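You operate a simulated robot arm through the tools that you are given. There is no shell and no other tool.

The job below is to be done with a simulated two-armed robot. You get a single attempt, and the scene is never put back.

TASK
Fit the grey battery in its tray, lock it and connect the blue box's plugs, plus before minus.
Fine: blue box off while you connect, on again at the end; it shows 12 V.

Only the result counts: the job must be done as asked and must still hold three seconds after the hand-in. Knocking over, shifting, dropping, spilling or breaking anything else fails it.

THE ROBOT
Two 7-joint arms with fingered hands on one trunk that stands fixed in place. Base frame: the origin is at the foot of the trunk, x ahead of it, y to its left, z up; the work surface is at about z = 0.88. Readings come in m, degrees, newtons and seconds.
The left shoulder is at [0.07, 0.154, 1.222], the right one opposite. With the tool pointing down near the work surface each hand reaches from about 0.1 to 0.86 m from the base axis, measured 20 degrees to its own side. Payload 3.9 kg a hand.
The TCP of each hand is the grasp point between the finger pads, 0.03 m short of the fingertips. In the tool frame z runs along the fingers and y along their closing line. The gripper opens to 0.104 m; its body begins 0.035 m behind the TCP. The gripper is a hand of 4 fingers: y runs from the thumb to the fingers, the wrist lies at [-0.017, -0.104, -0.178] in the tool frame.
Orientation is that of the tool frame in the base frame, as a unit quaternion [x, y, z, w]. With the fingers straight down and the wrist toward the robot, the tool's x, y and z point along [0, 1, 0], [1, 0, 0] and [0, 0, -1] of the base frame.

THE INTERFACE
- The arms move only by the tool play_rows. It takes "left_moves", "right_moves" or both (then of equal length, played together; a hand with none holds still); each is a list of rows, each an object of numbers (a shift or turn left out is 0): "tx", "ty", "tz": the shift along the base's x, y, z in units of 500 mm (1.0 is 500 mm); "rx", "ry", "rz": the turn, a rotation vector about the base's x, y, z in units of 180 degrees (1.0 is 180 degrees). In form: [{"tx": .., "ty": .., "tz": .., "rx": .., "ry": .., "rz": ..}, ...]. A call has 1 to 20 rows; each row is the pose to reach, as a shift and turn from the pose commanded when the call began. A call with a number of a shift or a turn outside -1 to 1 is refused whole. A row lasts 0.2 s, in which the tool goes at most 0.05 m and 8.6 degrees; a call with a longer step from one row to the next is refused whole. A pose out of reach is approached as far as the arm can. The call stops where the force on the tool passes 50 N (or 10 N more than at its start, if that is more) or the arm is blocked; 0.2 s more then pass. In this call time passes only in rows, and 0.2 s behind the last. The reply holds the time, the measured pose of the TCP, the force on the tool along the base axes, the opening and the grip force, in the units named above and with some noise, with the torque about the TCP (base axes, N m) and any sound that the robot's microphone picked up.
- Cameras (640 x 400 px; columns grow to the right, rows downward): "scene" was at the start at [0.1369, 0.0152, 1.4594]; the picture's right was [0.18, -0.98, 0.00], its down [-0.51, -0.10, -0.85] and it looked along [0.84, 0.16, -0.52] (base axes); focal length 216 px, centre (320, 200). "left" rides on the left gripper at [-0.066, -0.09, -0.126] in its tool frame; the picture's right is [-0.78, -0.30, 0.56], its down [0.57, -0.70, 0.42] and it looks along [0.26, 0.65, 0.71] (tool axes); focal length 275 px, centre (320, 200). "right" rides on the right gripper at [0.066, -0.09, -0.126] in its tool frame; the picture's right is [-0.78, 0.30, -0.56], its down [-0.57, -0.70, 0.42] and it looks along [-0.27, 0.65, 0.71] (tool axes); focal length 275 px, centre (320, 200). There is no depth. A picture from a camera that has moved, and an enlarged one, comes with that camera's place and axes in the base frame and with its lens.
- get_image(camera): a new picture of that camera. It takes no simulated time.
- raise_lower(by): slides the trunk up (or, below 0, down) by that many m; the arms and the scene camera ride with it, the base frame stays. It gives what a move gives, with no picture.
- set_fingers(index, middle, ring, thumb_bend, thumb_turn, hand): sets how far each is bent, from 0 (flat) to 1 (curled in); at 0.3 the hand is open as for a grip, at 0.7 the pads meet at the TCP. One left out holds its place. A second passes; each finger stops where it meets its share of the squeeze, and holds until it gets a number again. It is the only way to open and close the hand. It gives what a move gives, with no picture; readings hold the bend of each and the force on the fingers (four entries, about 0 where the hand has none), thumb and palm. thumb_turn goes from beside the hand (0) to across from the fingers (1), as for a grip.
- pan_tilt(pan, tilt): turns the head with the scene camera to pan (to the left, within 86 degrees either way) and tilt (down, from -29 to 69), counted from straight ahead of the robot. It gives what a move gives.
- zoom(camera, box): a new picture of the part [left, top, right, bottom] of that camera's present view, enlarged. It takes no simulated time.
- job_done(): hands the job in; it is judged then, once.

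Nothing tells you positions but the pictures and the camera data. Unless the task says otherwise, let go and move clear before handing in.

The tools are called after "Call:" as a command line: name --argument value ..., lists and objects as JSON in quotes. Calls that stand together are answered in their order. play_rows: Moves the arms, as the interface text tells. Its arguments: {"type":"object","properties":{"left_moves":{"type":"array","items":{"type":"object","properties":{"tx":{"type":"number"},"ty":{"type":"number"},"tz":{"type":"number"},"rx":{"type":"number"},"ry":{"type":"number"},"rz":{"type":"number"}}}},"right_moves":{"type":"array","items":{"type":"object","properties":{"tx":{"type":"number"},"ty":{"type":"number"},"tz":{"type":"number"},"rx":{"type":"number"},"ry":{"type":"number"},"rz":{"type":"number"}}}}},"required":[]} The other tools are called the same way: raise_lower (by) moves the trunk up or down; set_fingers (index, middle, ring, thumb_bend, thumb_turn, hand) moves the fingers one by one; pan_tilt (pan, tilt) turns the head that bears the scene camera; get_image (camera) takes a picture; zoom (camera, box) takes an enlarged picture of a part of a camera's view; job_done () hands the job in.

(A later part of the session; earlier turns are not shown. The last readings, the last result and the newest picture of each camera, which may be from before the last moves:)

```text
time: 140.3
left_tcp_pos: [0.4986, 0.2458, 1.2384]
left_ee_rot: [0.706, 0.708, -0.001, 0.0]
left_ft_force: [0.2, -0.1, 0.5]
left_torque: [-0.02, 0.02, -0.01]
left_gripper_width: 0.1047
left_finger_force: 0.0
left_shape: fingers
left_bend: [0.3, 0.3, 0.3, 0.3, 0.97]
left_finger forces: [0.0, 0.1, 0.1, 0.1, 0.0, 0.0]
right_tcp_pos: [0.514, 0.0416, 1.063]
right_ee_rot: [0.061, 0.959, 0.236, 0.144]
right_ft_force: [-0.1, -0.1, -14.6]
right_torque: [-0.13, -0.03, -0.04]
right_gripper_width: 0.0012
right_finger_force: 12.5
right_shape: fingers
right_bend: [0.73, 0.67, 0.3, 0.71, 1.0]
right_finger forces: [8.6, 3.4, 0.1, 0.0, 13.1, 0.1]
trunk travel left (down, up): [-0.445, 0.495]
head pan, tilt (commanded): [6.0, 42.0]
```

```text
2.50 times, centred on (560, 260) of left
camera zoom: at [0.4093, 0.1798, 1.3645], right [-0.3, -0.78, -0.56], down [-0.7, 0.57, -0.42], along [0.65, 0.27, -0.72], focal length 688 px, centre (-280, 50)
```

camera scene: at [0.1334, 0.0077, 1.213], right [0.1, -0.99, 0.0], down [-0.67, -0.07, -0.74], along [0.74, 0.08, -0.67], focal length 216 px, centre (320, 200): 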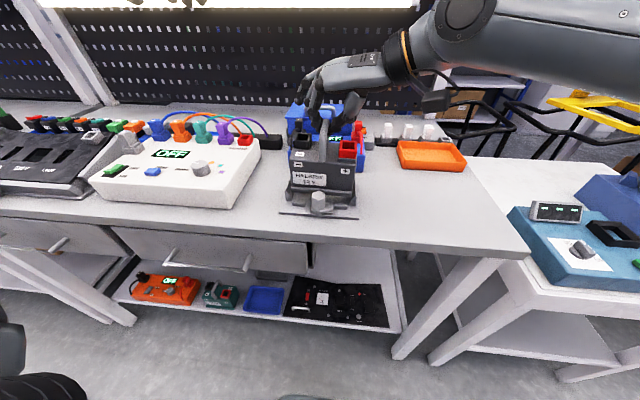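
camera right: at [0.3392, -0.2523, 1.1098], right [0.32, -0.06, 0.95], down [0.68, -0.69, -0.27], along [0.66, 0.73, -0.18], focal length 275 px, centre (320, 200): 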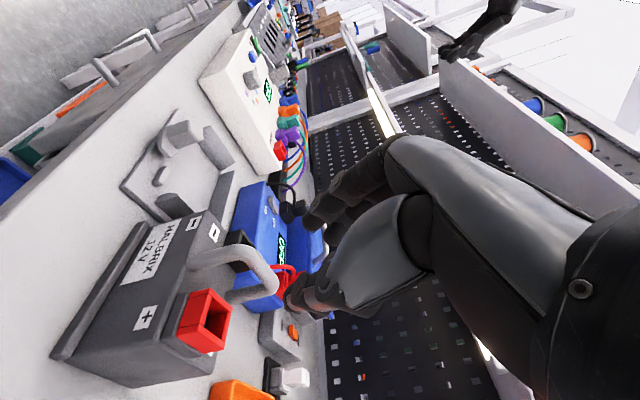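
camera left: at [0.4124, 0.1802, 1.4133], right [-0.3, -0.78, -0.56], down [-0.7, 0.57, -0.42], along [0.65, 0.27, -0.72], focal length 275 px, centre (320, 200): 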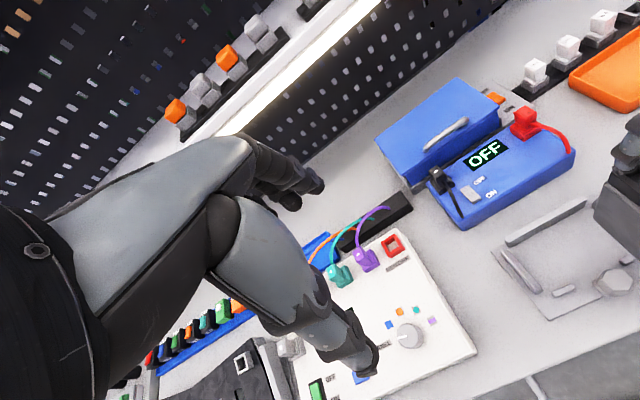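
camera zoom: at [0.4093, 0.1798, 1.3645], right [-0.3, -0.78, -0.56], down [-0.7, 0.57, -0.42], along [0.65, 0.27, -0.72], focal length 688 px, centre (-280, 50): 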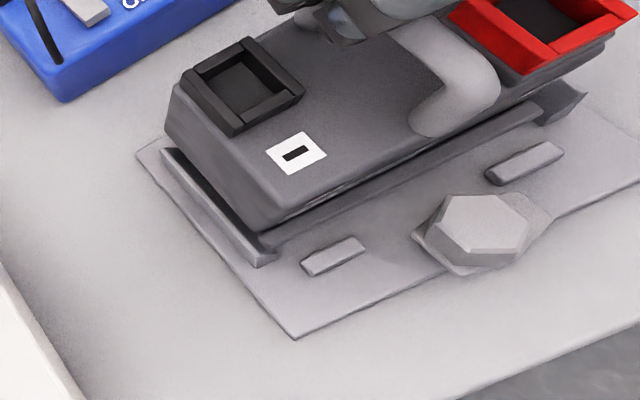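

The extra roll gives ample reach, and the battery only tipped about 3°. By my measure it is now slightly too far left, so I'll zoom in from both cameras to place it against the tray.

Call:
zoom --camera "left" --box '[500, 270, 600, 340]'

Call:
zoom --camera "left" --box '[580, 230, 640, 320]'

Call:
zoom --camera "scene" --box '[275, 165, 365, 225]'

```text
5.71 times, centred on (550, 305) of left
camera zoom: at [0.4093, 0.1798, 1.3645], right [-0.3, -0.78, -0.56], down [-0.7, 0.57, -0.42], along [0.65, 0.27, -0.72], focal length 1573 px, centre (-994, -400)
```

zoom: 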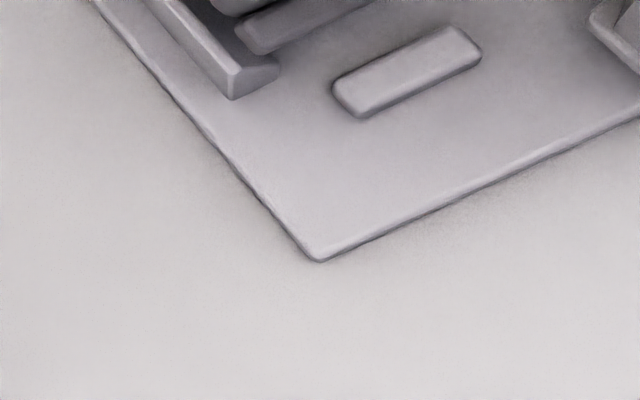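

```text
4.44 times, centred on (610, 275) of left
camera zoom: at [0.4093, 0.1798, 1.3645], right [-0.3, -0.78, -0.56], down [-0.7, 0.57, -0.42], along [0.65, 0.27, -0.72], focal length 1224 px, centre (-969, -133)
```

zoom: 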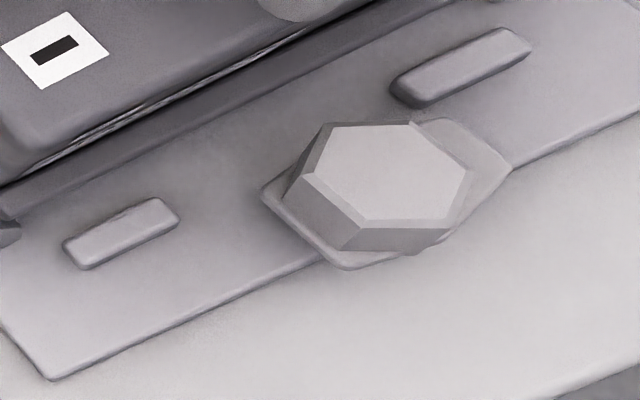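

```text
6.67 times, centred on (320, 195) of scene
camera zoom: at [0.1335, 0.0079, 1.213], right [0.1, -0.99, 0.0], down [-0.67, -0.07, -0.74], along [0.74, 0.08, -0.67], focal length 1443 px, centre (320, 233)
```

zoom: 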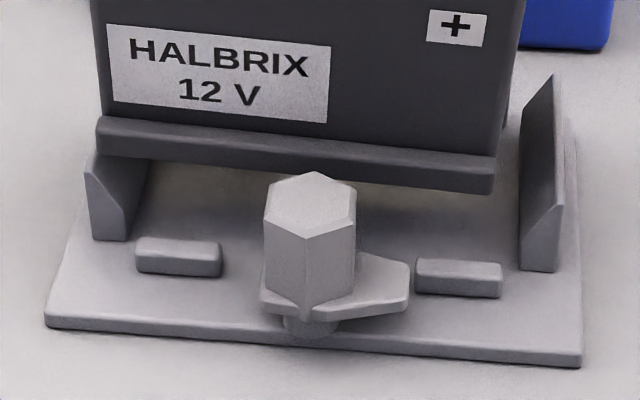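

Call:
play_rows --right_moves '[{"tx": 0.002, "ty": -0.008}, {"tx": 0.004, "ty": -0.015}]'

Call:
zoom --camera "scene" --box '[275, 165, 365, 225]'

Call:
zoom --camera "left" --box '[480, 180, 640, 340]'

Call:
zoom --camera "right" --box '[60, 100, 400, 400]'

```text
time: 140.9
left_tcp_pos: [0.4986, 0.2453, 1.2399]
left_ee_rot: [0.707, 0.707, -0.002, -0.001]
left_ft_force: [0.0, -0.3, 0.7]
left_torque: [-0.04, -0.01, 0.02]
left_gripper_width: 0.1047
left_finger_force: 0.0
left_shape: fingers
left_bend: [0.3, 0.3, 0.3, 0.3, 0.97]
left_finger forces: [0.0, 0.1, 0.1, 0.0, 0.0, 0.0]
right_tcp_pos: [0.5166, 0.0332, 1.064]
right_ee_rot: [0.062, 0.959, 0.236, 0.145]
right_ft_force: [0.7, -0.8, -14.4]
right_torque: [-0.15, -0.02, 0.03]
right_gripper_width: 0.0012
right_finger_force: 12.5
right_shape: fingers
right_bend: [0.73, 0.67, 0.3, 0.71, 1.0]
right_finger forces: [8.5, 3.6, 0.0, 0.0, 13.1, 0.1]
trunk travel left (down, up): [-0.445, 0.495]
head pan, tilt (commanded): [6.0, 42.0]
```

```text
6.67 times, centred on (320, 195) of scene
camera zoom: at [0.1334, 0.0076, 1.213], right [0.1, -0.99, 0.0], down [-0.67, -0.07, -0.74], along [0.74, 0.08, -0.67], focal length 1443 px, centre (320, 233)
```

zoom: 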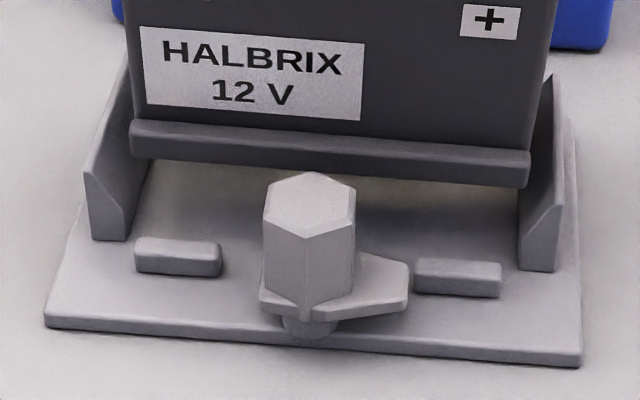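

```text
2.50 times, centred on (560, 260) of left
camera zoom: at [0.4091, 0.1794, 1.3646], right [-0.3, -0.78, -0.56], down [-0.7, 0.57, -0.42], along [0.65, 0.27, -0.71], focal length 688 px, centre (-280, 50)
```

zoom: 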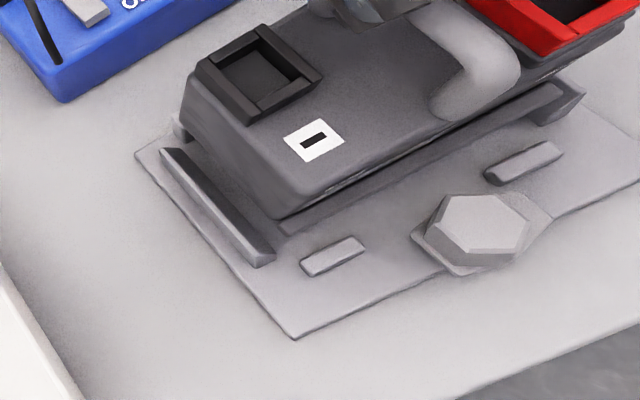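

```text
1.33 times, centred on (230, 250) of right
camera zoom: at [0.4108, -0.0874, 1.1115], right [0.58, -0.13, 0.8], down [0.64, -0.54, -0.55], along [0.5, 0.83, -0.23], focal length 367 px, centre (440, 133)
```

zoom: 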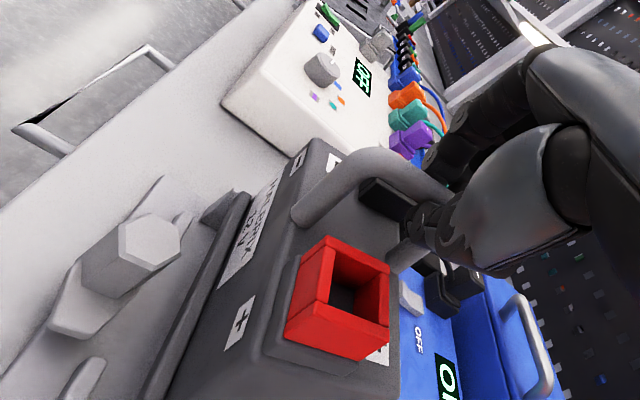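

Now it needs only about 2.5 mm left. I'll make that shift and lower gradually, watching the force.

Call:
play_rows --right_moves '[{"ty": 0.005}, {"ty": 0.005, "tz": -0.015}, {"ty": 0.005, "tz": -0.03}, {"ty": 0.005, "tz": -0.04}]'

Call:
zoom --camera "scene" --box '[275, 165, 365, 225]'

Call:
zoom --camera "left" --box '[480, 180, 640, 340]'

```text
time: 141.9
left_tcp_pos: [0.4952, 0.2457, 1.2401]
left_ee_rot: [0.707, 0.707, 0.0, 0.0]
left_ft_force: [-0.4, -0.4, 0.2]
left_torque: [0.02, -0.02, 0.0]
left_gripper_width: 0.1049
left_finger_force: 0.0
left_shape: fingers
left_bend: [0.3, 0.3, 0.3, 0.3, 0.97]
left_finger forces: [0.0, 0.0, 0.0, 0.0, 0.0, 0.0]
right_tcp_pos: [0.5143, 0.0377, 1.0462]
right_ee_rot: [0.061, 0.958, 0.238, 0.148]
right_ft_force: [-2.9, 0.3, -2.6]
right_torque: [0.01, 0.01, 0.04]
right_gripper_width: 0.0005
right_finger_force: 10.3
right_shape: fingers
right_bend: [0.73, 0.67, 0.3, 0.72, 1.0]
right_finger forces: [7.6, 4.5, 0.0, 0.1, 10.3, 0.1]
trunk travel left (down, up): [-0.445, 0.495]
head pan, tilt (commanded): [6.0, 42.0]
```

```text
6.67 times, centred on (320, 195) of scene
camera zoom: at [0.1308, 0.0078, 1.2136], right [0.11, -0.99, 0.0], down [-0.67, -0.07, -0.74], along [0.74, 0.08, -0.67], focal length 1443 px, centre (320, 233)
```

zoom: 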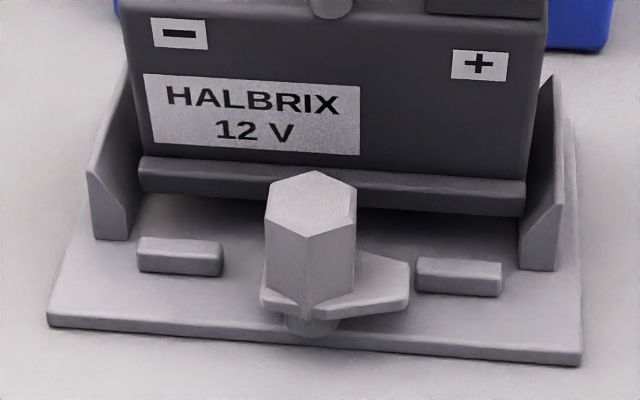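

```text
2.50 times, centred on (560, 260) of left
camera zoom: at [0.4062, 0.1797, 1.3658], right [-0.29, -0.78, -0.56], down [-0.7, 0.57, -0.43], along [0.65, 0.27, -0.71], focal length 688 px, centre (-280, 50)
```

zoom: 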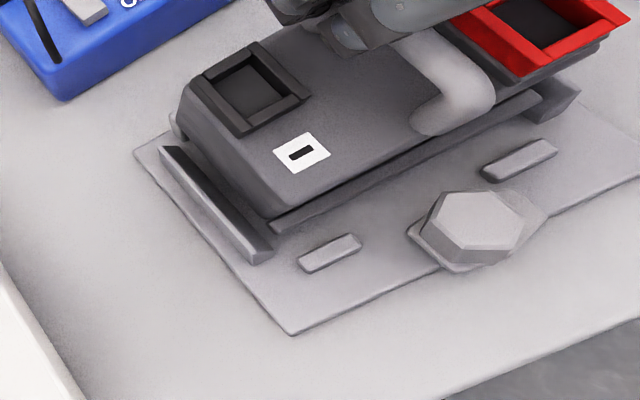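

The rear edge has landed on the rear wall again, so the battery is about 9 mm too far forward. I'll raise slightly, move back, and lower again.

Call:
play_rows --right_moves '[{"tz": 0.02}, {"tz": 0.03}, {"tx": -0.01, "tz": 0.03}, {"tx": -0.018, "ty": 0.002, "tz": 0.03}, {"tx": -0.018, "ty": 0.002, "tz": 0.015}, {"tx": -0.018, "ty": 0.002, "tz": 0.0}, {"tx": -0.018, "ty": 0.002, "tz": -0.01}]'

Call:
zoom --camera "scene" --box '[275, 165, 365, 225]'

Call:
zoom --camera "left" --box '[480, 180, 640, 340]'

```text
time: 143.5
left_tcp_pos: [0.4984, 0.2458, 1.2375]
left_ee_rot: [0.706, 0.708, -0.002, -0.001]
left_ft_force: [-0.7, -0.1, 0.0]
left_torque: [-0.02, -0.02, -0.01]
left_gripper_width: 0.1049
left_finger_force: 0.0
left_shape: fingers
left_bend: [0.3, 0.3, 0.3, 0.3, 0.97]
left_finger forces: [0.0, 0.1, 0.0, 0.0, 0.0, 0.1]
right_tcp_pos: [0.5071, 0.0385, 1.0379]
right_ee_rot: [0.062, 0.959, 0.236, 0.145]
right_ft_force: [0.4, 0.5, -15.0]
right_torque: [-0.11, 0.01, 0.0]
right_gripper_width: 0.0013
right_finger_force: 12.2
right_shape: fingers
right_bend: [0.73, 0.68, 0.3, 0.71, 1.0]
right_finger forces: [7.9, 2.9, 0.0, 0.0, 13.5, 0.0]
trunk travel left (down, up): [-0.445, 0.495]
head pan, tilt (commanded): [6.0, 42.0]
```

```text
6.67 times, centred on (320, 195) of scene
camera zoom: at [0.1334, 0.0078, 1.213], right [0.1, -0.99, 0.0], down [-0.67, -0.07, -0.74], along [0.74, 0.08, -0.67], focal length 1443 px, centre (320, 233)
```

zoom: 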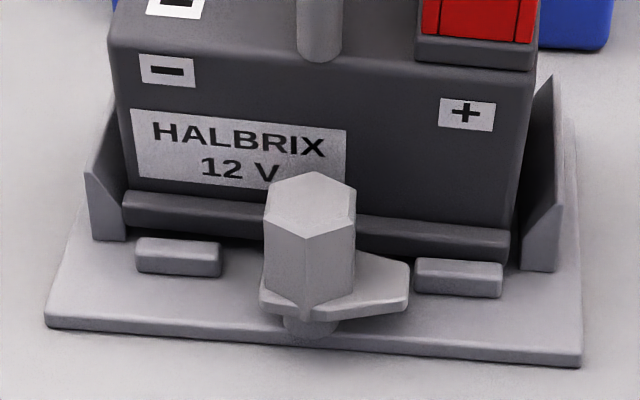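

```text
2.50 times, centred on (560, 260) of left
camera zoom: at [0.4092, 0.1797, 1.3646], right [-0.3, -0.78, -0.56], down [-0.7, 0.57, -0.42], along [0.65, 0.27, -0.71], focal length 688 px, centre (-280, 50)
```

zoom: 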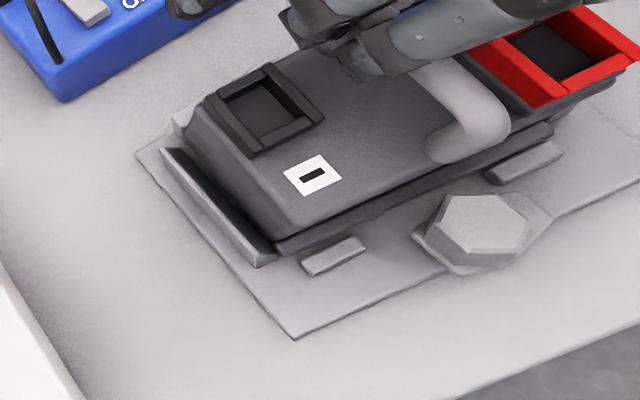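

Now it's inside the walls and hanging free, with the lip at (0.4735,0.046). I'll shift 2 mm right and lower onto the tray floor.

Call:
play_rows --right_moves '[{"tx": 0.002, "ty": -0.004}, {"tx": 0.002, "ty": -0.004, "tz": -0.01}, {"tx": 0.002, "ty": -0.004, "tz": -0.02}, {"tx": 0.002, "ty": -0.004, "tz": -0.028}]'

Call:
zoom --camera "scene" --box '[275, 165, 365, 225]'

Call:
zoom --camera "left" --box '[480, 180, 640, 340]'

```text
time: 144.5
left_tcp_pos: [0.497, 0.246, 1.2387]
left_ee_rot: [0.706, 0.708, 0.0, 0.0]
left_ft_force: [-0.8, -0.4, 0.4]
left_torque: [0.0, 0.01, -0.02]
left_gripper_width: 0.1048
left_finger_force: 0.0
left_shape: fingers
left_bend: [0.3, 0.3, 0.3, 0.3, 0.97]
left_finger forces: [0.1, 0.0, 0.0, 0.0, 0.0, 0.0]
right_tcp_pos: [0.5096, 0.0379, 1.0278]
right_ee_rot: [0.062, 0.958, 0.239, 0.148]
right_ft_force: [4.5, 3.3, 1.7]
right_torque: [0.04, -0.06, -0.02]
right_gripper_width: 0.0002
right_finger_force: 11.3
right_shape: fingers
right_bend: [0.73, 0.67, 0.3, 0.72, 1.0]
right_finger forces: [6.7, 5.1, 0.0, 0.0, 10.3, 0.0]
trunk travel left (down, up): [-0.445, 0.495]
head pan, tilt (commanded): [6.0, 42.0]
```

```text
6.67 times, centred on (320, 195) of scene
camera zoom: at [0.1324, 0.0082, 1.2134], right [0.11, -0.99, 0.0], down [-0.67, -0.07, -0.74], along [0.74, 0.08, -0.67], focal length 1443 px, centre (320, 233)
```

zoom: 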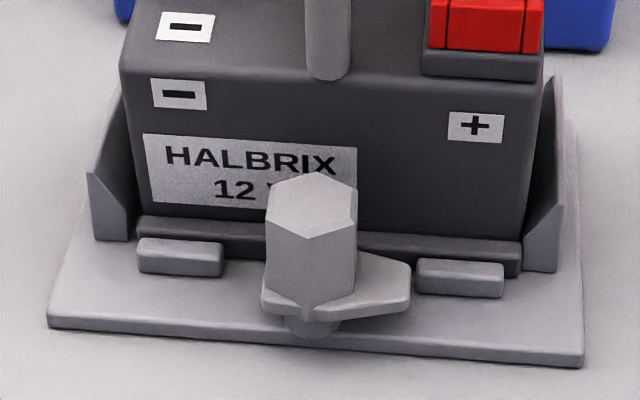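

```text
2.50 times, centred on (560, 260) of left
camera zoom: at [0.408, 0.1803, 1.3652], right [-0.3, -0.78, -0.56], down [-0.7, 0.57, -0.42], along [0.65, 0.27, -0.71], focal length 688 px, centre (-280, 50)
```

zoom: 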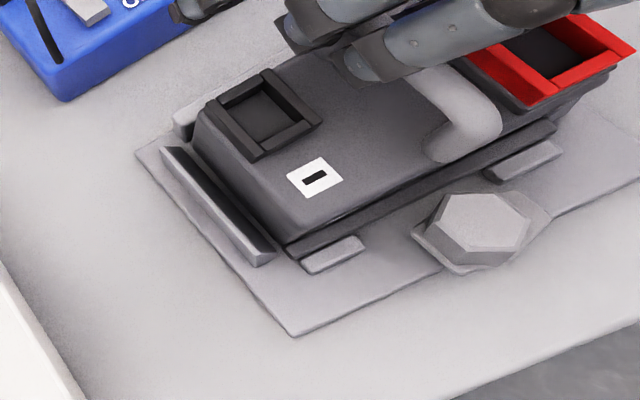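

The battery has settled behind the stop blocks and the tray carries its weight. I'll release it.

Call:
set_fingers --hand "right" --index 0.6 --middle 0.58 --ring 0.3 --thumb_bend 0.6

Call:
zoom --camera "scene" --box '[270, 140, 370, 225]'

Call:
zoom --camera "left" --box '[480, 180, 640, 340]'

Call:
zoom --camera "right" --box '[60, 100, 400, 400]'

```text
time: 145.5
left_tcp_pos: [0.4967, 0.2451, 1.2397]
left_ee_rot: [0.706, 0.708, -0.001, 0.0]
left_ft_force: [-1.5, -0.4, 0.3]
left_torque: [0.04, 0.0, 0.04]
left_gripper_width: 0.1052
left_finger_force: 0.0
left_shape: fingers
left_bend: [0.3, 0.3, 0.3, 0.3, 0.97]
left_finger forces: [0.0, 0.0, 0.0, 0.0, 0.0, 0.0]
right_tcp_pos: [0.5075, 0.0349, 1.0252]
right_ee_rot: [0.062, 0.959, 0.237, 0.146]
right_ft_force: [-1.0, 0.4, 0.1]
right_torque: [-0.04, 0.01, -0.01]
right_gripper_width: 0.0271
right_finger_force: 0.0
right_shape: fingers
right_bend: [0.6, 0.57, 0.3, 0.6, 1.0]
right_finger forces: [0.1, 0.0, 0.0, 0.0, 0.0, 0.0]
trunk travel left (down, up): [-0.445, 0.495]
head pan, tilt (commanded): [6.0, 42.0]
```

```text
4.71 times, centred on (320, 182) of scene
camera zoom: at [0.1317, 0.0077, 1.2132], right [0.1, -0.99, 0.0], down [-0.67, -0.07, -0.74], along [0.74, 0.08, -0.67], focal length 1018 px, centre (320, 282)
```

zoom: 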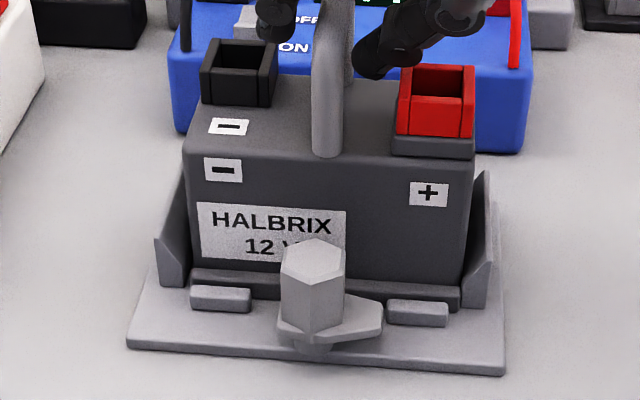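

```text
2.50 times, centred on (560, 260) of left
camera zoom: at [0.4073, 0.1795, 1.3653], right [-0.3, -0.78, -0.56], down [-0.7, 0.57, -0.42], along [0.65, 0.27, -0.71], focal length 688 px, centre (-280, 50)
```

zoom: 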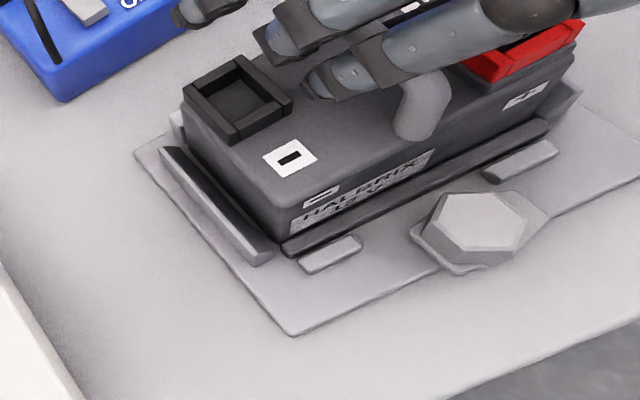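

```text
1.33 times, centred on (230, 250) of right
camera zoom: at [0.4016, -0.0858, 1.0731], right [0.58, -0.13, 0.8], down [0.64, -0.54, -0.55], along [0.5, 0.83, -0.23], focal length 367 px, centre (440, 133)
```

zoom: 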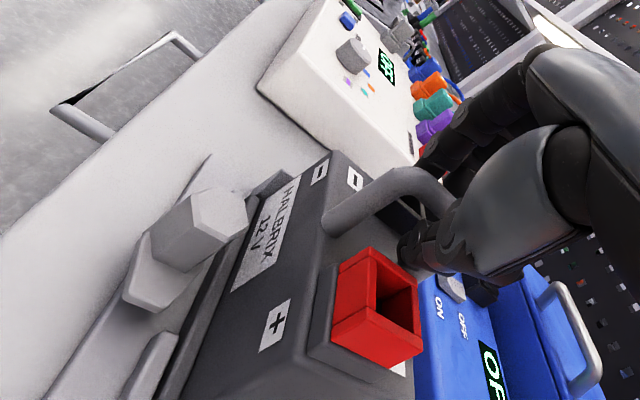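

The battery dropped flat into the tray. I'll withdraw the hand back along the finger direction, carefully.

Call:
set_fingers --hand "right" --index 0.54 --middle 0.54 --ring 0.3 --thumb_bend 0.56

Call:
play_rows --right_moves '[{"tx": -0.005, "ty": -0.006, "tz": 0.016}, {"tx": -0.01, "ty": -0.013, "tz": 0.034}, {"tx": -0.016, "ty": -0.022, "tz": 0.056}, {"tx": -0.024, "ty": -0.034, "tz": 0.09}, {"tx": -0.035, "ty": -0.05, "tz": 0.14}, {"tx": -0.05, "ty": -0.08, "tz": 0.2}]'

Call:
zoom --camera "scene" --box '[270, 140, 370, 225]'

Call:
get_image --camera "left"

```text
time: 146.5
left_tcp_pos: [0.4962, 0.2442, 1.2387]
left_ee_rot: [0.706, 0.708, 0.0, 0.0]
left_ft_force: [0.3, 0.4, -0.3]
left_torque: [-0.02, 0.03, 0.01]
left_gripper_width: 0.1051
left_finger_force: 0.1
left_shape: fingers
left_bend: [0.3, 0.3, 0.3, 0.3, 0.97]
left_finger forces: [0.1, 0.0, 0.1, 0.0, 0.0, 0.0]
right_tcp_pos: [0.5066, 0.0369, 1.0247]
right_ee_rot: [0.061, 0.959, 0.237, 0.146]
right_ft_force: [0.4, 1.5, 1.1]
right_torque: [0.03, -0.03, 0.04]
right_gripper_width: 0.0387
right_finger_force: 0.6
right_shape: fingers
right_bend: [0.54, 0.54, 0.3, 0.57, 1.0]
right_finger forces: [0.0, 0.1, 0.0, 0.0, 1.9, 0.0]
trunk travel left (down, up): [-0.445, 0.495]
head pan, tilt (commanded): [6.0, 42.0]
```

```text
time: 147.9
left_tcp_pos: [0.4958, 0.2446, 1.2392]
left_ee_rot: [0.706, 0.708, 0.0, 0.0]
left_ft_force: [0.2, 0.7, 0.1]
left_torque: [0.06, -0.01, 0.0]
left_gripper_width: 0.1048
left_finger_force: 0.0
left_shape: fingers
left_bend: [0.3, 0.3, 0.3, 0.3, 0.97]
left_finger forces: [0.0, 0.0, 0.1, 0.0, 0.0, 0.0]
right_tcp_pos: [0.4818, -0.0044, 1.1262]
right_ee_rot: [0.062, 0.959, 0.236, 0.146]
right_ft_force: [0.5, -0.4, 0.5]
right_torque: [0.02, -0.02, 0.04]
right_gripper_width: 0.0404
right_finger_force: 0.2
right_shape: fingers
right_bend: [0.54, 0.54, 0.3, 0.56, 1.0]
right_finger forces: [0.1, 0.0, 0.0, 0.0, 0.0, 0.0]
trunk travel left (down, up): [-0.445, 0.495]
head pan, tilt (commanded): [6.0, 42.0]
```

```text
4.71 times, centred on (320, 182) of scene
camera zoom: at [0.1308, 0.0071, 1.2133], right [0.1, -0.99, 0.0], down [-0.67, -0.07, -0.74], along [0.74, 0.08, -0.67], focal length 1018 px, centre (320, 282)
```

zoom: 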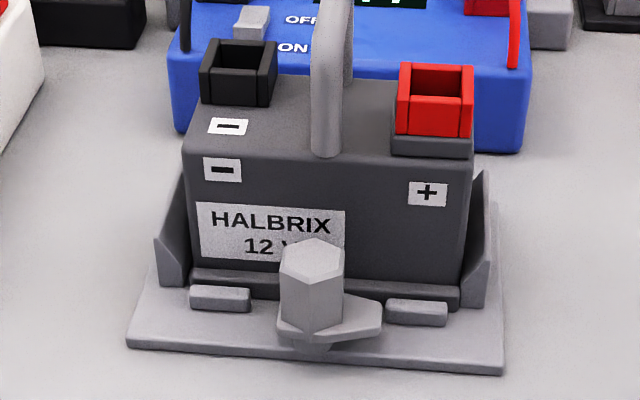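

```text
taken
camera left: at [0.4062, 0.1788, 1.3657], right [-0.3, -0.78, -0.56], down [-0.7, 0.57, -0.42], along [0.65, 0.27, -0.71], focal length 275 px, centre (320, 200)
```

left: 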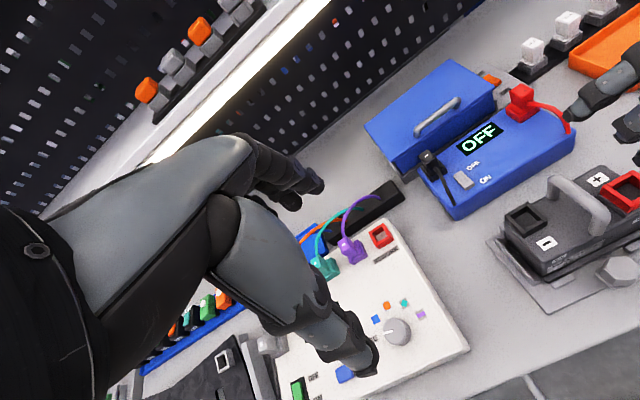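

The battery sits flat in the tray with the hand clear. Next comes the lock: the hex knob at (0.448,0.044) must turn so its tongue swings over the battery's lip. I'll park the right hand to the right and bring the left hand in with its wrist to the left.

Call:
play_rows --left_moves '[{"tx": -0.004, "ty": -0.008, "tz": -0.01, "rz": -0.0417}, {"tx": -0.008, "ty": -0.016, "tz": -0.03, "rz": -0.0833}, {"tx": -0.012, "ty": -0.024, "tz": -0.05, "rz": -0.125}, {"tx": -0.016, "ty": -0.032, "tz": -0.07, "rz": -0.1667}, {"tx": -0.02, "ty": -0.04, "tz": -0.09, "rz": -0.2083}, {"tx": -0.024, "ty": -0.048, "tz": -0.11, "rz": -0.25}, {"tx": -0.028, "ty": -0.056, "tz": -0.13, "rz": -0.2917}, {"tx": -0.032, "ty": -0.064, "tz": -0.15, "rz": -0.3333}, {"tx": -0.036, "ty": -0.072, "tz": -0.17, "rz": -0.375}, {"tx": -0.04, "ty": -0.08, "tz": -0.19, "rz": -0.4167}, {"tx": -0.044, "ty": -0.088, "tz": -0.21, "rz": -0.4583}, {"tx": -0.048, "ty": -0.096, "tz": -0.23, "rz": -0.5}]' --right_moves '[{"tz": 0.04}, {"tz": 0.08}, {"ty": -0.05, "tz": 0.1}, {"ty": -0.1, "tz": 0.12}, {"ty": -0.16, "tz": 0.14}, {"ty": -0.22, "tz": 0.15}, {"ty": -0.28, "tz": 0.15}, {"ty": -0.34, "tz": 0.15}, {"ty": -0.4, "tz": 0.15}, {"ty": -0.46, "tz": 0.15}, {"ty": -0.5, "tz": 0.15}, {"ty": -0.52, "tz": 0.15}]'

Call:
get_image --camera "scene"

Call:
get_image --camera "left"

```text
time: 150.5
left_tcp_pos: [0.2701, 0.0785, 1.1378]
left_ee_rot: [1.0, 0.003, -0.001, -0.001]
left_ft_force: [0.2, -0.3, 1.0]
left_torque: [0.01, 0.01, 0.01]
left_gripper_width: 0.1047
left_finger_force: 0.0
left_shape: fingers
left_bend: [0.3, 0.3, 0.3, 0.3, 0.97]
left_finger forces: [0.1, 0.0, 0.0, 0.0, 0.0, 0.0]
left hand out of reach, approached as far as the arm can: row 4, 5, 6, 7, 8, 9, 10, 11, 12
right_tcp_pos: [0.4816, -0.2659, 1.2002]
right_ee_rot: [0.061, 0.958, 0.238, 0.145]
right_ft_force: [-0.3, -0.6, 1.0]
right_torque: [0.01, 0.01, -0.02]
right_gripper_width: 0.0406
right_finger_force: 0.0
right_shape: fingers
right_bend: [0.54, 0.54, 0.3, 0.56, 1.0]
right_finger forces: [0.0, 0.0, 0.1, 0.0, 0.0, 0.1]
trunk travel left (down, up): [-0.445, 0.495]
head pan, tilt (commanded): [6.0, 42.0]
```

```text
taken
camera scene: at [0.1313, 0.0059, 1.2133], right [0.1, -0.99, 0.0], down [-0.67, -0.07, -0.74], along [0.74, 0.08, -0.67], focal length 216 px, centre (320, 200)
```

scene: 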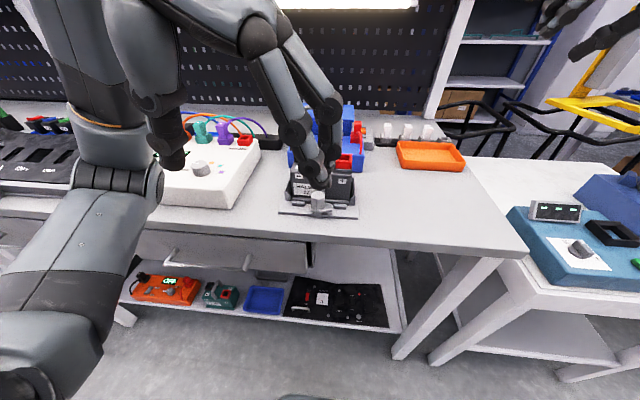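

```text
taken
camera left: at [0.2049, 0.1693, 1.265], right [-0.78, 0.29, -0.55], down [0.57, 0.7, -0.43], along [0.27, -0.65, -0.71], focal length 275 px, centre (320, 200)
```

left: 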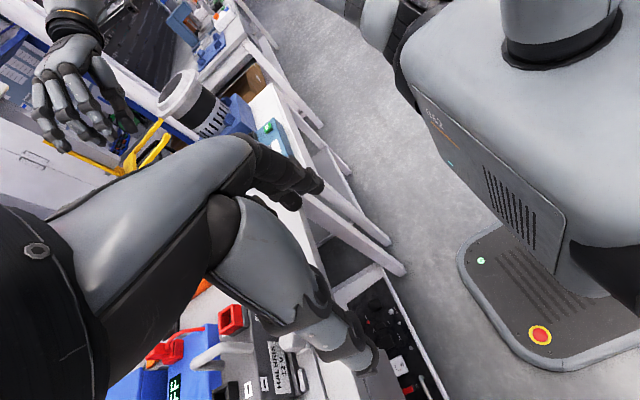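

The left arm folded awkwardly because its hand was high relative to the shoulder. I'll undo that turn, raise the trunk, and repeat it the way that worked for the right arm.

Call:
play_rows --left_moves '[{"tx": 0.038, "ty": 0.028, "tz": 0.017, "rz": 0.0417}, {"tx": 0.075, "ty": 0.055, "tz": 0.034, "rz": 0.0833}, {"tx": 0.113, "ty": 0.083, "tz": 0.05, "rz": 0.125}, {"tx": 0.15, "ty": 0.111, "tz": 0.068, "rz": 0.1667}, {"tx": 0.188, "ty": 0.138, "tz": 0.085, "rz": 0.2083}, {"tx": 0.226, "ty": 0.166, "tz": 0.1, "rz": 0.25}, {"tx": 0.263, "ty": 0.194, "tz": 0.118, "rz": 0.2917}, {"tx": 0.301, "ty": 0.221, "tz": 0.135, "rz": 0.3333}, {"tx": 0.339, "ty": 0.249, "tz": 0.15, "rz": 0.375}, {"tx": 0.376, "ty": 0.277, "tz": 0.17, "rz": 0.4167}, {"tx": 0.414, "ty": 0.305, "tz": 0.186, "rz": 0.4583}, {"tx": 0.4514, "ty": 0.3322, "tz": 0.2028, "rz": 0.5}]'

Call:
get_image --camera "scene"

```text
time: 153.1
left_tcp_pos: [0.4969, 0.2508, 1.2388]
left_ee_rot: [0.706, 0.708, 0.0, 0.001]
left_ft_force: [-0.7, -0.1, -0.3]
left_torque: [0.02, 0.03, -0.01]
left_gripper_width: 0.1048
left_finger_force: 0.1
left_shape: fingers
left_bend: [0.3, 0.3, 0.3, 0.3, 0.97]
left_finger forces: [0.0, 0.0, 0.0, 0.0, 0.0, 0.0]
right_tcp_pos: [0.4825, -0.2656, 1.2003]
right_ee_rot: [0.062, 0.959, 0.237, 0.145]
right_ft_force: [-0.4, 0.5, -0.3]
right_torque: [0.01, 0.01, -0.04]
right_gripper_width: 0.0405
right_finger_force: 0.0
right_shape: fingers
right_bend: [0.54, 0.54, 0.3, 0.56, 1.0]
right_finger forces: [0.0, 0.1, 0.0, 0.0, 0.0, 0.0]
trunk travel left (down, up): [-0.445, 0.495]
head pan, tilt (commanded): [6.0, 42.0]
```

```text
taken
camera scene: at [0.1318, 0.0073, 1.2132], right [0.1, -0.99, 0.0], down [-0.67, -0.07, -0.74], along [0.74, 0.08, -0.67], focal length 216 px, centre (320, 200)
```

scene: 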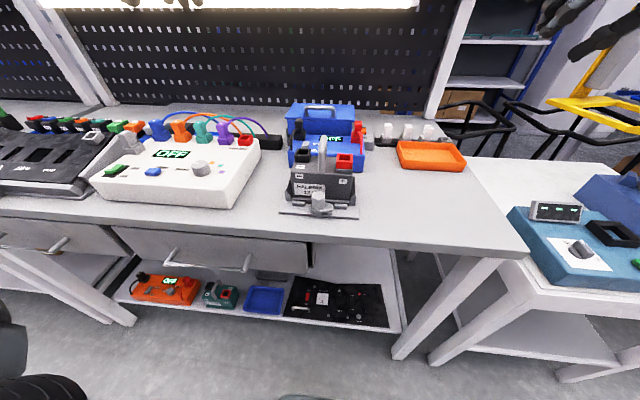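

The arm is back. I'll raise the trunk to its starting height and turn the left hand along the mirrored path that worked before.

Call:
raise_lower --by 0.23

Call:
play_rows --left_moves '[{"tx": 0.011, "ty": 0.0224, "tz": -0.077}, {"tx": 0.022, "ty": 0.0448, "tz": -0.154}, {"tx": 0.033, "ty": 0.0672, "tz": -0.231}, {"tx": 0.044, "ty": 0.0896, "tz": -0.308}, {"tx": 0.055, "ty": 0.112, "tz": -0.386}]'

Call:
play_rows --left_moves '[{"tx": 0, "ty": -0.016, "tz": -0.026, "rz": -0.0417}, {"tx": -0.001, "ty": -0.032, "tz": -0.052, "rz": -0.0833}, {"tx": -0.002, "ty": -0.048, "tz": -0.078, "rz": -0.125}, {"tx": -0.003, "ty": -0.064, "tz": -0.104, "rz": -0.1667}, {"tx": -0.004, "ty": -0.08, "tz": -0.13, "rz": -0.2083}, {"tx": -0.005, "ty": -0.096, "tz": -0.156, "rz": -0.25}, {"tx": -0.006, "ty": -0.112, "tz": -0.182, "rz": -0.2917}, {"tx": -0.007, "ty": -0.128, "tz": -0.208, "rz": -0.3333}, {"tx": -0.008, "ty": -0.144, "tz": -0.234, "rz": -0.375}, {"tx": -0.009, "ty": -0.16, "tz": -0.26, "rz": -0.4167}, {"tx": -0.01, "ty": -0.176, "tz": -0.286, "rz": -0.4583}, {"tx": -0.01, "ty": -0.191, "tz": -0.3, "rz": -0.5}]'

Call:
get_image --camera "scene"

```text
time: 155.5
left_tcp_pos: [0.4964, 0.2511, 1.4675]
left_ee_rot: [0.706, 0.708, 0.0, 0.0]
left_ft_force: [-0.4, 0.1, -0.6]
left_torque: [0.01, -0.03, 0.0]
left_gripper_width: 0.1048
left_finger_force: 0.1
left_shape: fingers
left_bend: [0.3, 0.3, 0.3, 0.3, 0.97]
left_finger forces: [0.0, 0.0, 0.1, 0.1, 0.1, 0.1]
right_tcp_pos: [0.4832, -0.2641, 1.4308]
right_ee_rot: [0.062, 0.958, 0.238, 0.146]
right_ft_force: [-0.6, 0.6, 0.2]
right_torque: [0.0, -0.01, 0.0]
right_gripper_width: 0.0405
right_finger_force: 0.0
right_shape: fingers
right_bend: [0.54, 0.54, 0.3, 0.56, 1.0]
right_finger forces: [0.1, 0.0, 0.1, 0.0, 0.0, 0.0]
trunk travel left (down, up): [-0.675, 0.265]
head pan, tilt (commanded): [6.0, 42.0]
```

```text
time: 156.7
left_tcp_pos: [0.5239, 0.3078, 1.2748]
left_ee_rot: [0.707, 0.707, -0.001, 0.0]
left_ft_force: [0.9, 0.4, 0.2]
left_torque: [0.0, -0.01, 0.01]
left_gripper_width: 0.1048
left_finger_force: 0.0
left_shape: fingers
left_bend: [0.3, 0.3, 0.3, 0.3, 0.97]
left_finger forces: [0.0, 0.1, 0.0, 0.0, 0.1, 0.0]
right_tcp_pos: [0.4831, -0.264, 1.431]
right_ee_rot: [0.062, 0.959, 0.236, 0.146]
right_ft_force: [0.2, -0.2, 1.0]
right_torque: [0.0, 0.01, 0.03]
right_gripper_width: 0.0404
right_finger_force: 0.0
right_shape: fingers
right_bend: [0.54, 0.54, 0.3, 0.56, 1.0]
right_finger forces: [0.0, 0.1, 0.0, 0.0, 0.1, 0.0]
trunk travel left (down, up): [-0.675, 0.265]
head pan, tilt (commanded): [6.0, 42.0]
```

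```text
time: 159.3
left_tcp_pos: [0.2498, 0.0756, 1.243]
left_ee_rot: [1.0, 0.015, -0.005, -0.005]
left_ft_force: [-0.1, -1.4, 1.1]
left_torque: [0.04, -0.02, -0.01]
left_gripper_width: 0.1051
left_finger_force: 0.1
left_shape: fingers
left_bend: [0.3, 0.3, 0.3, 0.3, 0.97]
left_finger forces: [0.1, 0.1, 0.0, 0.0, 0.0, 0.1]
left hand out of reach, approached as far as the arm can: row 3, 4, 5, 6, 7, 8, 9, 10, 11, 12
right_tcp_pos: [0.4824, -0.2699, 1.4288]
right_ee_rot: [0.063, 0.958, 0.239, 0.146]
right_ft_force: [0.0, -0.9, -0.2]
right_torque: [0.02, 0.04, 0.0]
right_gripper_width: 0.0409
right_finger_force: 0.0
right_shape: fingers
right_bend: [0.54, 0.54, 0.3, 0.56, 1.0]
right_finger forces: [0.0, 0.1, 0.0, 0.0, 0.0, 0.0]
trunk travel left (down, up): [-0.675, 0.265]
head pan, tilt (commanded): [6.0, 42.0]
```

```text
taken
camera scene: at [0.1311, 0.0019, 1.4433], right [0.1, -0.99, 0.0], down [-0.67, -0.07, -0.74], along [0.74, 0.08, -0.67], focal length 216 px, centre (320, 200)
```

scene: 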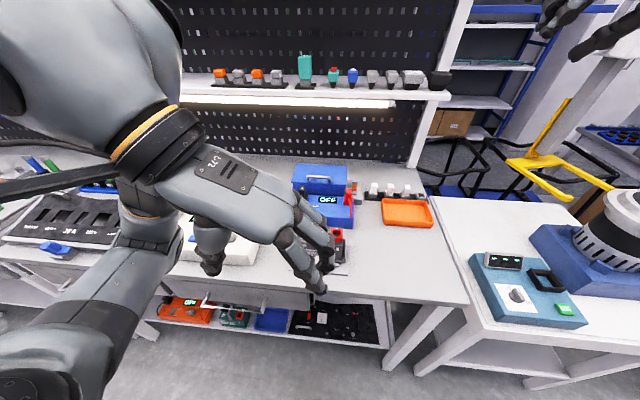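

The left arm isn't a mirror of the right and won't turn this way. I'll bring it back to its natural pose and look at its posture.

Call:
play_rows --left_moves '[{"tx": 0.046, "ty": 0.038, "tz": 0.005, "rz": 0.0417}, {"tx": 0.091, "ty": 0.077, "tz": 0.01, "rz": 0.0833}, {"tx": 0.137, "ty": 0.115, "tz": 0.016, "rz": 0.125}, {"tx": 0.183, "ty": 0.155, "tz": 0.021, "rz": 0.1667}, {"tx": 0.228, "ty": 0.193, "tz": 0.026, "rz": 0.2083}, {"tx": 0.274, "ty": 0.232, "tz": 0.031, "rz": 0.25}, {"tx": 0.32, "ty": 0.271, "tz": 0.037, "rz": 0.2917}, {"tx": 0.365, "ty": 0.31, "tz": 0.042, "rz": 0.3333}, {"tx": 0.411, "ty": 0.348, "tz": 0.047, "rz": 0.375}, {"tx": 0.457, "ty": 0.387, "tz": 0.053, "rz": 0.4167}, {"tx": 0.503, "ty": 0.426, "tz": 0.058, "rz": 0.4583}, {"tx": 0.548, "ty": 0.464, "tz": 0.0636, "rz": 0.5}]'

Call:
pan_tilt --pan 50 --tilt 10

Call:
get_image --camera "scene"

Call:
pan_tilt --pan -50 --tilt 10

Call:
get_image --camera "scene"

```text
time: 161.9
left_tcp_pos: [0.5258, 0.3088, 1.2711]
left_ee_rot: [0.705, 0.709, 0.0, -0.001]
left_ft_force: [0.2, 0.0, 0.6]
left_torque: [-0.01, 0.03, 0.01]
left_gripper_width: 0.1047
left_finger_force: 0.1
left_shape: fingers
left_bend: [0.3, 0.3, 0.3, 0.3, 0.97]
left_finger forces: [0.1, 0.0, 0.0, 0.0, 0.1, 0.1]
left hand out of reach, approached as far as the arm can: row 1, 2, 3, 4, 5, 6
right_tcp_pos: [0.4842, -0.2652, 1.4301]
right_ee_rot: [0.061, 0.959, 0.237, 0.145]
right_ft_force: [0.1, 0.1, 0.2]
right_torque: [0.01, 0.01, 0.01]
right_gripper_width: 0.0407
right_finger_force: 0.0
right_shape: fingers
right_bend: [0.54, 0.54, 0.3, 0.56, 1.0]
right_finger forces: [0.0, 0.1, 0.0, 0.0, 0.0, 0.0]
trunk travel left (down, up): [-0.675, 0.265]
head pan, tilt (commanded): [6.0, 42.0]
```

```text
time: 163.0
left_tcp_pos: [0.5251, 0.3085, 1.2726]
left_ee_rot: [0.708, 0.707, 0.0, 0.0]
left_ft_force: [-0.5, 0.8, 0.7]
left_torque: [-0.04, -0.01, -0.02]
left_gripper_width: 0.1049
left_finger_force: 0.0
left_shape: fingers
left_bend: [0.3, 0.3, 0.3, 0.3, 0.97]
left_finger forces: [0.0, 0.0, 0.1, 0.0, 0.1, 0.1]
right_tcp_pos: [0.4822, -0.2637, 1.4306]
right_ee_rot: [0.062, 0.958, 0.237, 0.146]
right_ft_force: [-0.1, -0.5, 0.9]
right_torque: [0.03, 0.03, 0.0]
right_gripper_width: 0.0408
right_finger_force: 0.0
right_shape: fingers
right_bend: [0.54, 0.54, 0.3, 0.56, 1.0]
right_finger forces: [0.0, 0.0, 0.0, 0.1, 0.0, 0.0]
trunk travel left (down, up): [-0.675, 0.265]
head pan, tilt (commanded): [50.0, 10.0]
```

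```text
taken
camera scene: at [0.1085, 0.07, 1.4938], right [0.77, -0.64, 0.0], down [-0.11, -0.13, -0.98], along [0.63, 0.75, -0.17], focal length 216 px, centre (320, 200)
```

scene: 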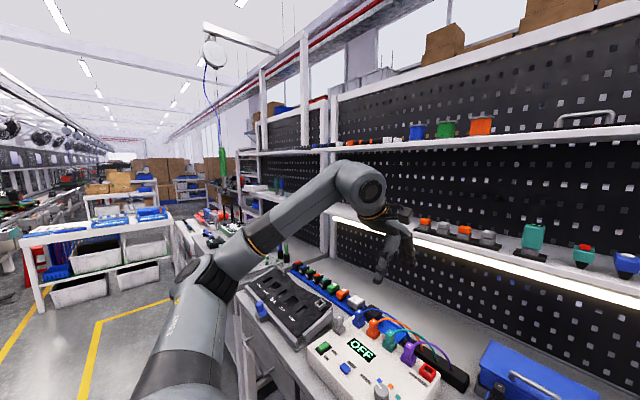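

```text
time: 164.8
left_tcp_pos: [0.5244, 0.3069, 1.2718]
left_ee_rot: [0.708, 0.707, 0.0, 0.0]
left_ft_force: [0.4, -1.5, -0.1]
left_torque: [-0.02, -0.01, 0.02]
left_gripper_width: 0.1048
left_finger_force: 0.0
left_shape: fingers
left_bend: [0.3, 0.3, 0.3, 0.3, 0.97]
left_finger forces: [0.1, 0.0, 0.0, 0.1, 0.0, 0.0]
right_tcp_pos: [0.4831, -0.2654, 1.431]
right_ee_rot: [0.062, 0.958, 0.237, 0.146]
right_ft_force: [0.0, 0.1, -0.8]
right_torque: [-0.01, -0.05, -0.02]
right_gripper_width: 0.0404
right_finger_force: 0.1
right_shape: fingers
right_bend: [0.54, 0.54, 0.3, 0.56, 1.0]
right_finger forces: [0.1, 0.1, 0.0, 0.0, 0.0, 0.0]
trunk travel left (down, up): [-0.675, 0.265]
head pan, tilt (commanded): [-50.0, 10.0]
```

```text
taken
camera scene: at [0.1084, -0.0723, 1.4939], right [-0.77, -0.64, 0.0], down [-0.11, 0.13, -0.98], along [0.63, -0.75, -0.17], focal length 216 px, centre (320, 200)
```

scene: 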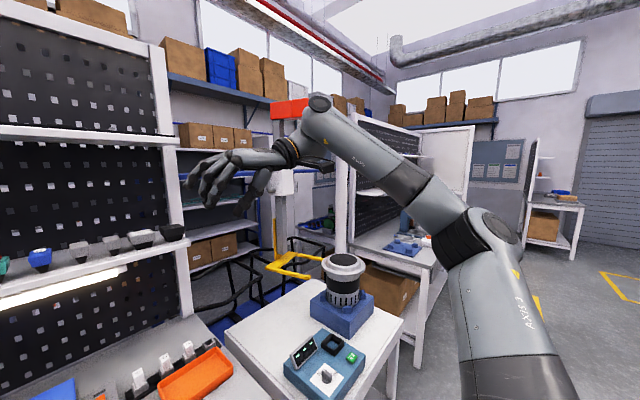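

I see a workable option for the right hand: with its wrist to the right, the ring finger is the one nearest the battery. Extending only the ring finger would let me push the latch tongue around while the other fingers stay clear. I'll lower the trunk again, straighten the right hand and set that finger pose.

Call:
play_rows --left_moves '[{"tz": 0.06}, {"tz": 0.12}, {"tz": 0.18}, {"tz": 0.24}, {"tz": 0.3}]' --right_moves '[{"rx": -0.0306, "ry": 0.0188, "rz": 0.008, "tz": -0.03}, {"rx": -0.0611, "ry": 0.0377, "rz": 0.016, "tz": -0.06}, {"rx": -0.0917, "ry": 0.0565, "rz": 0.024, "tz": -0.09}, {"rx": -0.1222, "ry": 0.0754, "rz": 0.032, "tz": -0.12}, {"rx": -0.1528, "ry": 0.0942, "rz": 0.04, "tz": -0.15}]'

Call:
raise_lower --by -0.2

Call:
set_fingers --hand "right" --index 0.0 --middle 0.0 --ring 0.5 --thumb_bend 0.0 --thumb_turn 0.0

Call:
pan_tilt --pan 0 --tilt 40

Call:
get_image --camera "scene"

Call:
get_image --camera "right"

```text
time: 166.0
left_tcp_pos: [0.525, 0.3097, 1.421]
left_ee_rot: [0.706, 0.708, 0.0, -0.001]
left_ft_force: [0.3, 0.2, -0.9]
left_torque: [-0.01, 0.0, -0.01]
left_gripper_width: 0.1047
left_finger_force: 0.0
left_shape: fingers
left_bend: [0.3, 0.3, 0.3, 0.3, 0.97]
left_finger forces: [0.0, 0.0, 0.1, 0.0, 0.0, 0.0]
right_tcp_pos: [0.4838, -0.2635, 1.3562]
right_ee_rot: [0.0, 1.0, -0.001, -0.001]
right_ft_force: [0.2, 0.5, 0.1]
right_torque: [0.02, 0.0, -0.02]
right_gripper_width: 0.0404
right_finger_force: 0.0
right_shape: fingers
right_bend: [0.54, 0.54, 0.3, 0.56, 1.0]
right_finger forces: [0.1, 0.0, 0.0, 0.1, 0.1, 0.0]
trunk travel left (down, up): [-0.675, 0.265]
head pan, tilt (commanded): [-50.0, 10.0]
```

```text
time: 168.2
left_tcp_pos: [0.5241, 0.3095, 1.2218]
left_ee_rot: [0.707, 0.707, 0.0, 0.0]
left_ft_force: [0.2, 0.0, -0.2]
left_torque: [-0.04, 0.01, 0.03]
left_gripper_width: 0.1049
left_finger_force: 0.0
left_shape: fingers
left_bend: [0.3, 0.3, 0.3, 0.3, 0.97]
left_finger forces: [0.1, 0.0, 0.1, 0.0, 0.0, 0.0]
right_tcp_pos: [0.4838, -0.2649, 1.1569]
right_ee_rot: [0.0, 1.0, 0.0, 0.0]
right_ft_force: [0.2, -0.9, 0.2]
right_torque: [-0.01, -0.02, -0.01]
right_gripper_width: 0.0407
right_finger_force: 0.2
right_shape: fingers
right_bend: [0.54, 0.54, 0.3, 0.56, 1.0]
right_finger forces: [0.1, 0.0, 0.1, 0.0, 0.0, 0.0]
trunk travel left (down, up): [-0.475, 0.465]
head pan, tilt (commanded): [-50.0, 10.0]
```

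```text
time: 169.2
left_tcp_pos: [0.5256, 0.309, 1.2208]
left_ee_rot: [0.707, 0.708, 0.0, 0.0]
left_ft_force: [-0.1, 1.2, 0.7]
left_torque: [-0.02, 0.03, 0.01]
left_gripper_width: 0.1051
left_finger_force: 0.1
left_shape: fingers
left_bend: [0.3, 0.3, 0.3, 0.3, 0.97]
left_finger forces: [0.0, 0.1, 0.0, 0.0, 0.1, 0.0]
right_tcp_pos: [0.4831, -0.2648, 1.1556]
right_ee_rot: [0.0, 1.0, 0.0, 0.0]
right_ft_force: [0.4, -0.7, 0.1]
right_torque: [0.04, 0.0, -0.01]
right_gripper_width: 0.165
right_finger_force: 0.1
right_shape: fingers
right_bend: [0.0, 0.0, 0.5, 0.0, 0.0]
right_finger forces: [0.0, 0.0, 0.0, 0.0, 0.1, 0.1]
trunk travel left (down, up): [-0.475, 0.465]
head pan, tilt (commanded): [-50.0, 10.0]
```

```text
time: 170.3
left_tcp_pos: [0.5252, 0.3085, 1.2212]
left_ee_rot: [0.706, 0.708, 0.0, 0.001]
left_ft_force: [-0.2, -0.9, -0.6]
left_torque: [0.0, 0.01, -0.02]
left_gripper_width: 0.1047
left_finger_force: 0.0
left_shape: fingers
left_bend: [0.3, 0.3, 0.3, 0.3, 0.97]
left_finger forces: [0.1, 0.0, 0.0, 0.0, 0.0, 0.0]
right_tcp_pos: [0.4821, -0.265, 1.1549]
right_ee_rot: [0.0, 1.0, 0.0, 0.0]
right_ft_force: [0.4, 0.4, 0.1]
right_torque: [-0.02, 0.02, 0.0]
right_gripper_width: 0.1653
right_finger_force: 0.1
right_shape: fingers
right_bend: [0.0, 0.0, 0.5, 0.0, 0.0]
right_finger forces: [0.0, 0.0, 0.0, 0.0, 0.0, 0.0]
trunk travel left (down, up): [-0.475, 0.465]
head pan, tilt (commanded): [0.0, 40.0]
```

```text
taken
camera scene: at [0.1335, -0.0012, 1.2462], right [0.0, -1.0, 0.0], down [-0.64, 0.0, -0.77], along [0.77, 0.0, -0.64], focal length 216 px, centre (320, 200)
```

scene: 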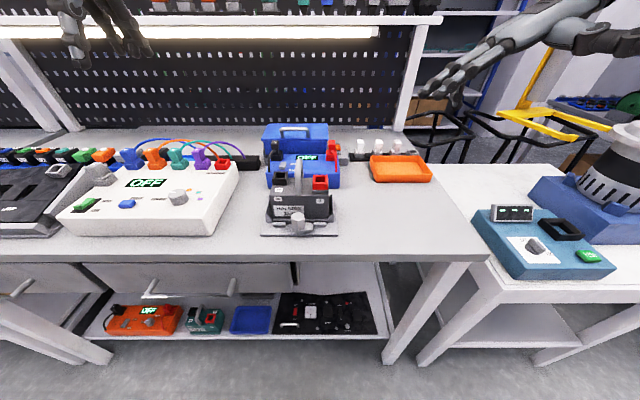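

```text
taken
camera right: at [0.4167, -0.3545, 1.2815], right [0.78, 0.3, 0.56], down [0.57, -0.7, -0.43], along [0.26, 0.65, -0.71], focal length 275 px, centre (320, 200)
```

right: 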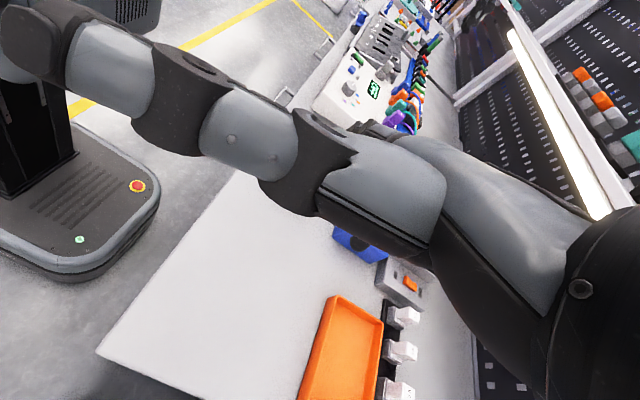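

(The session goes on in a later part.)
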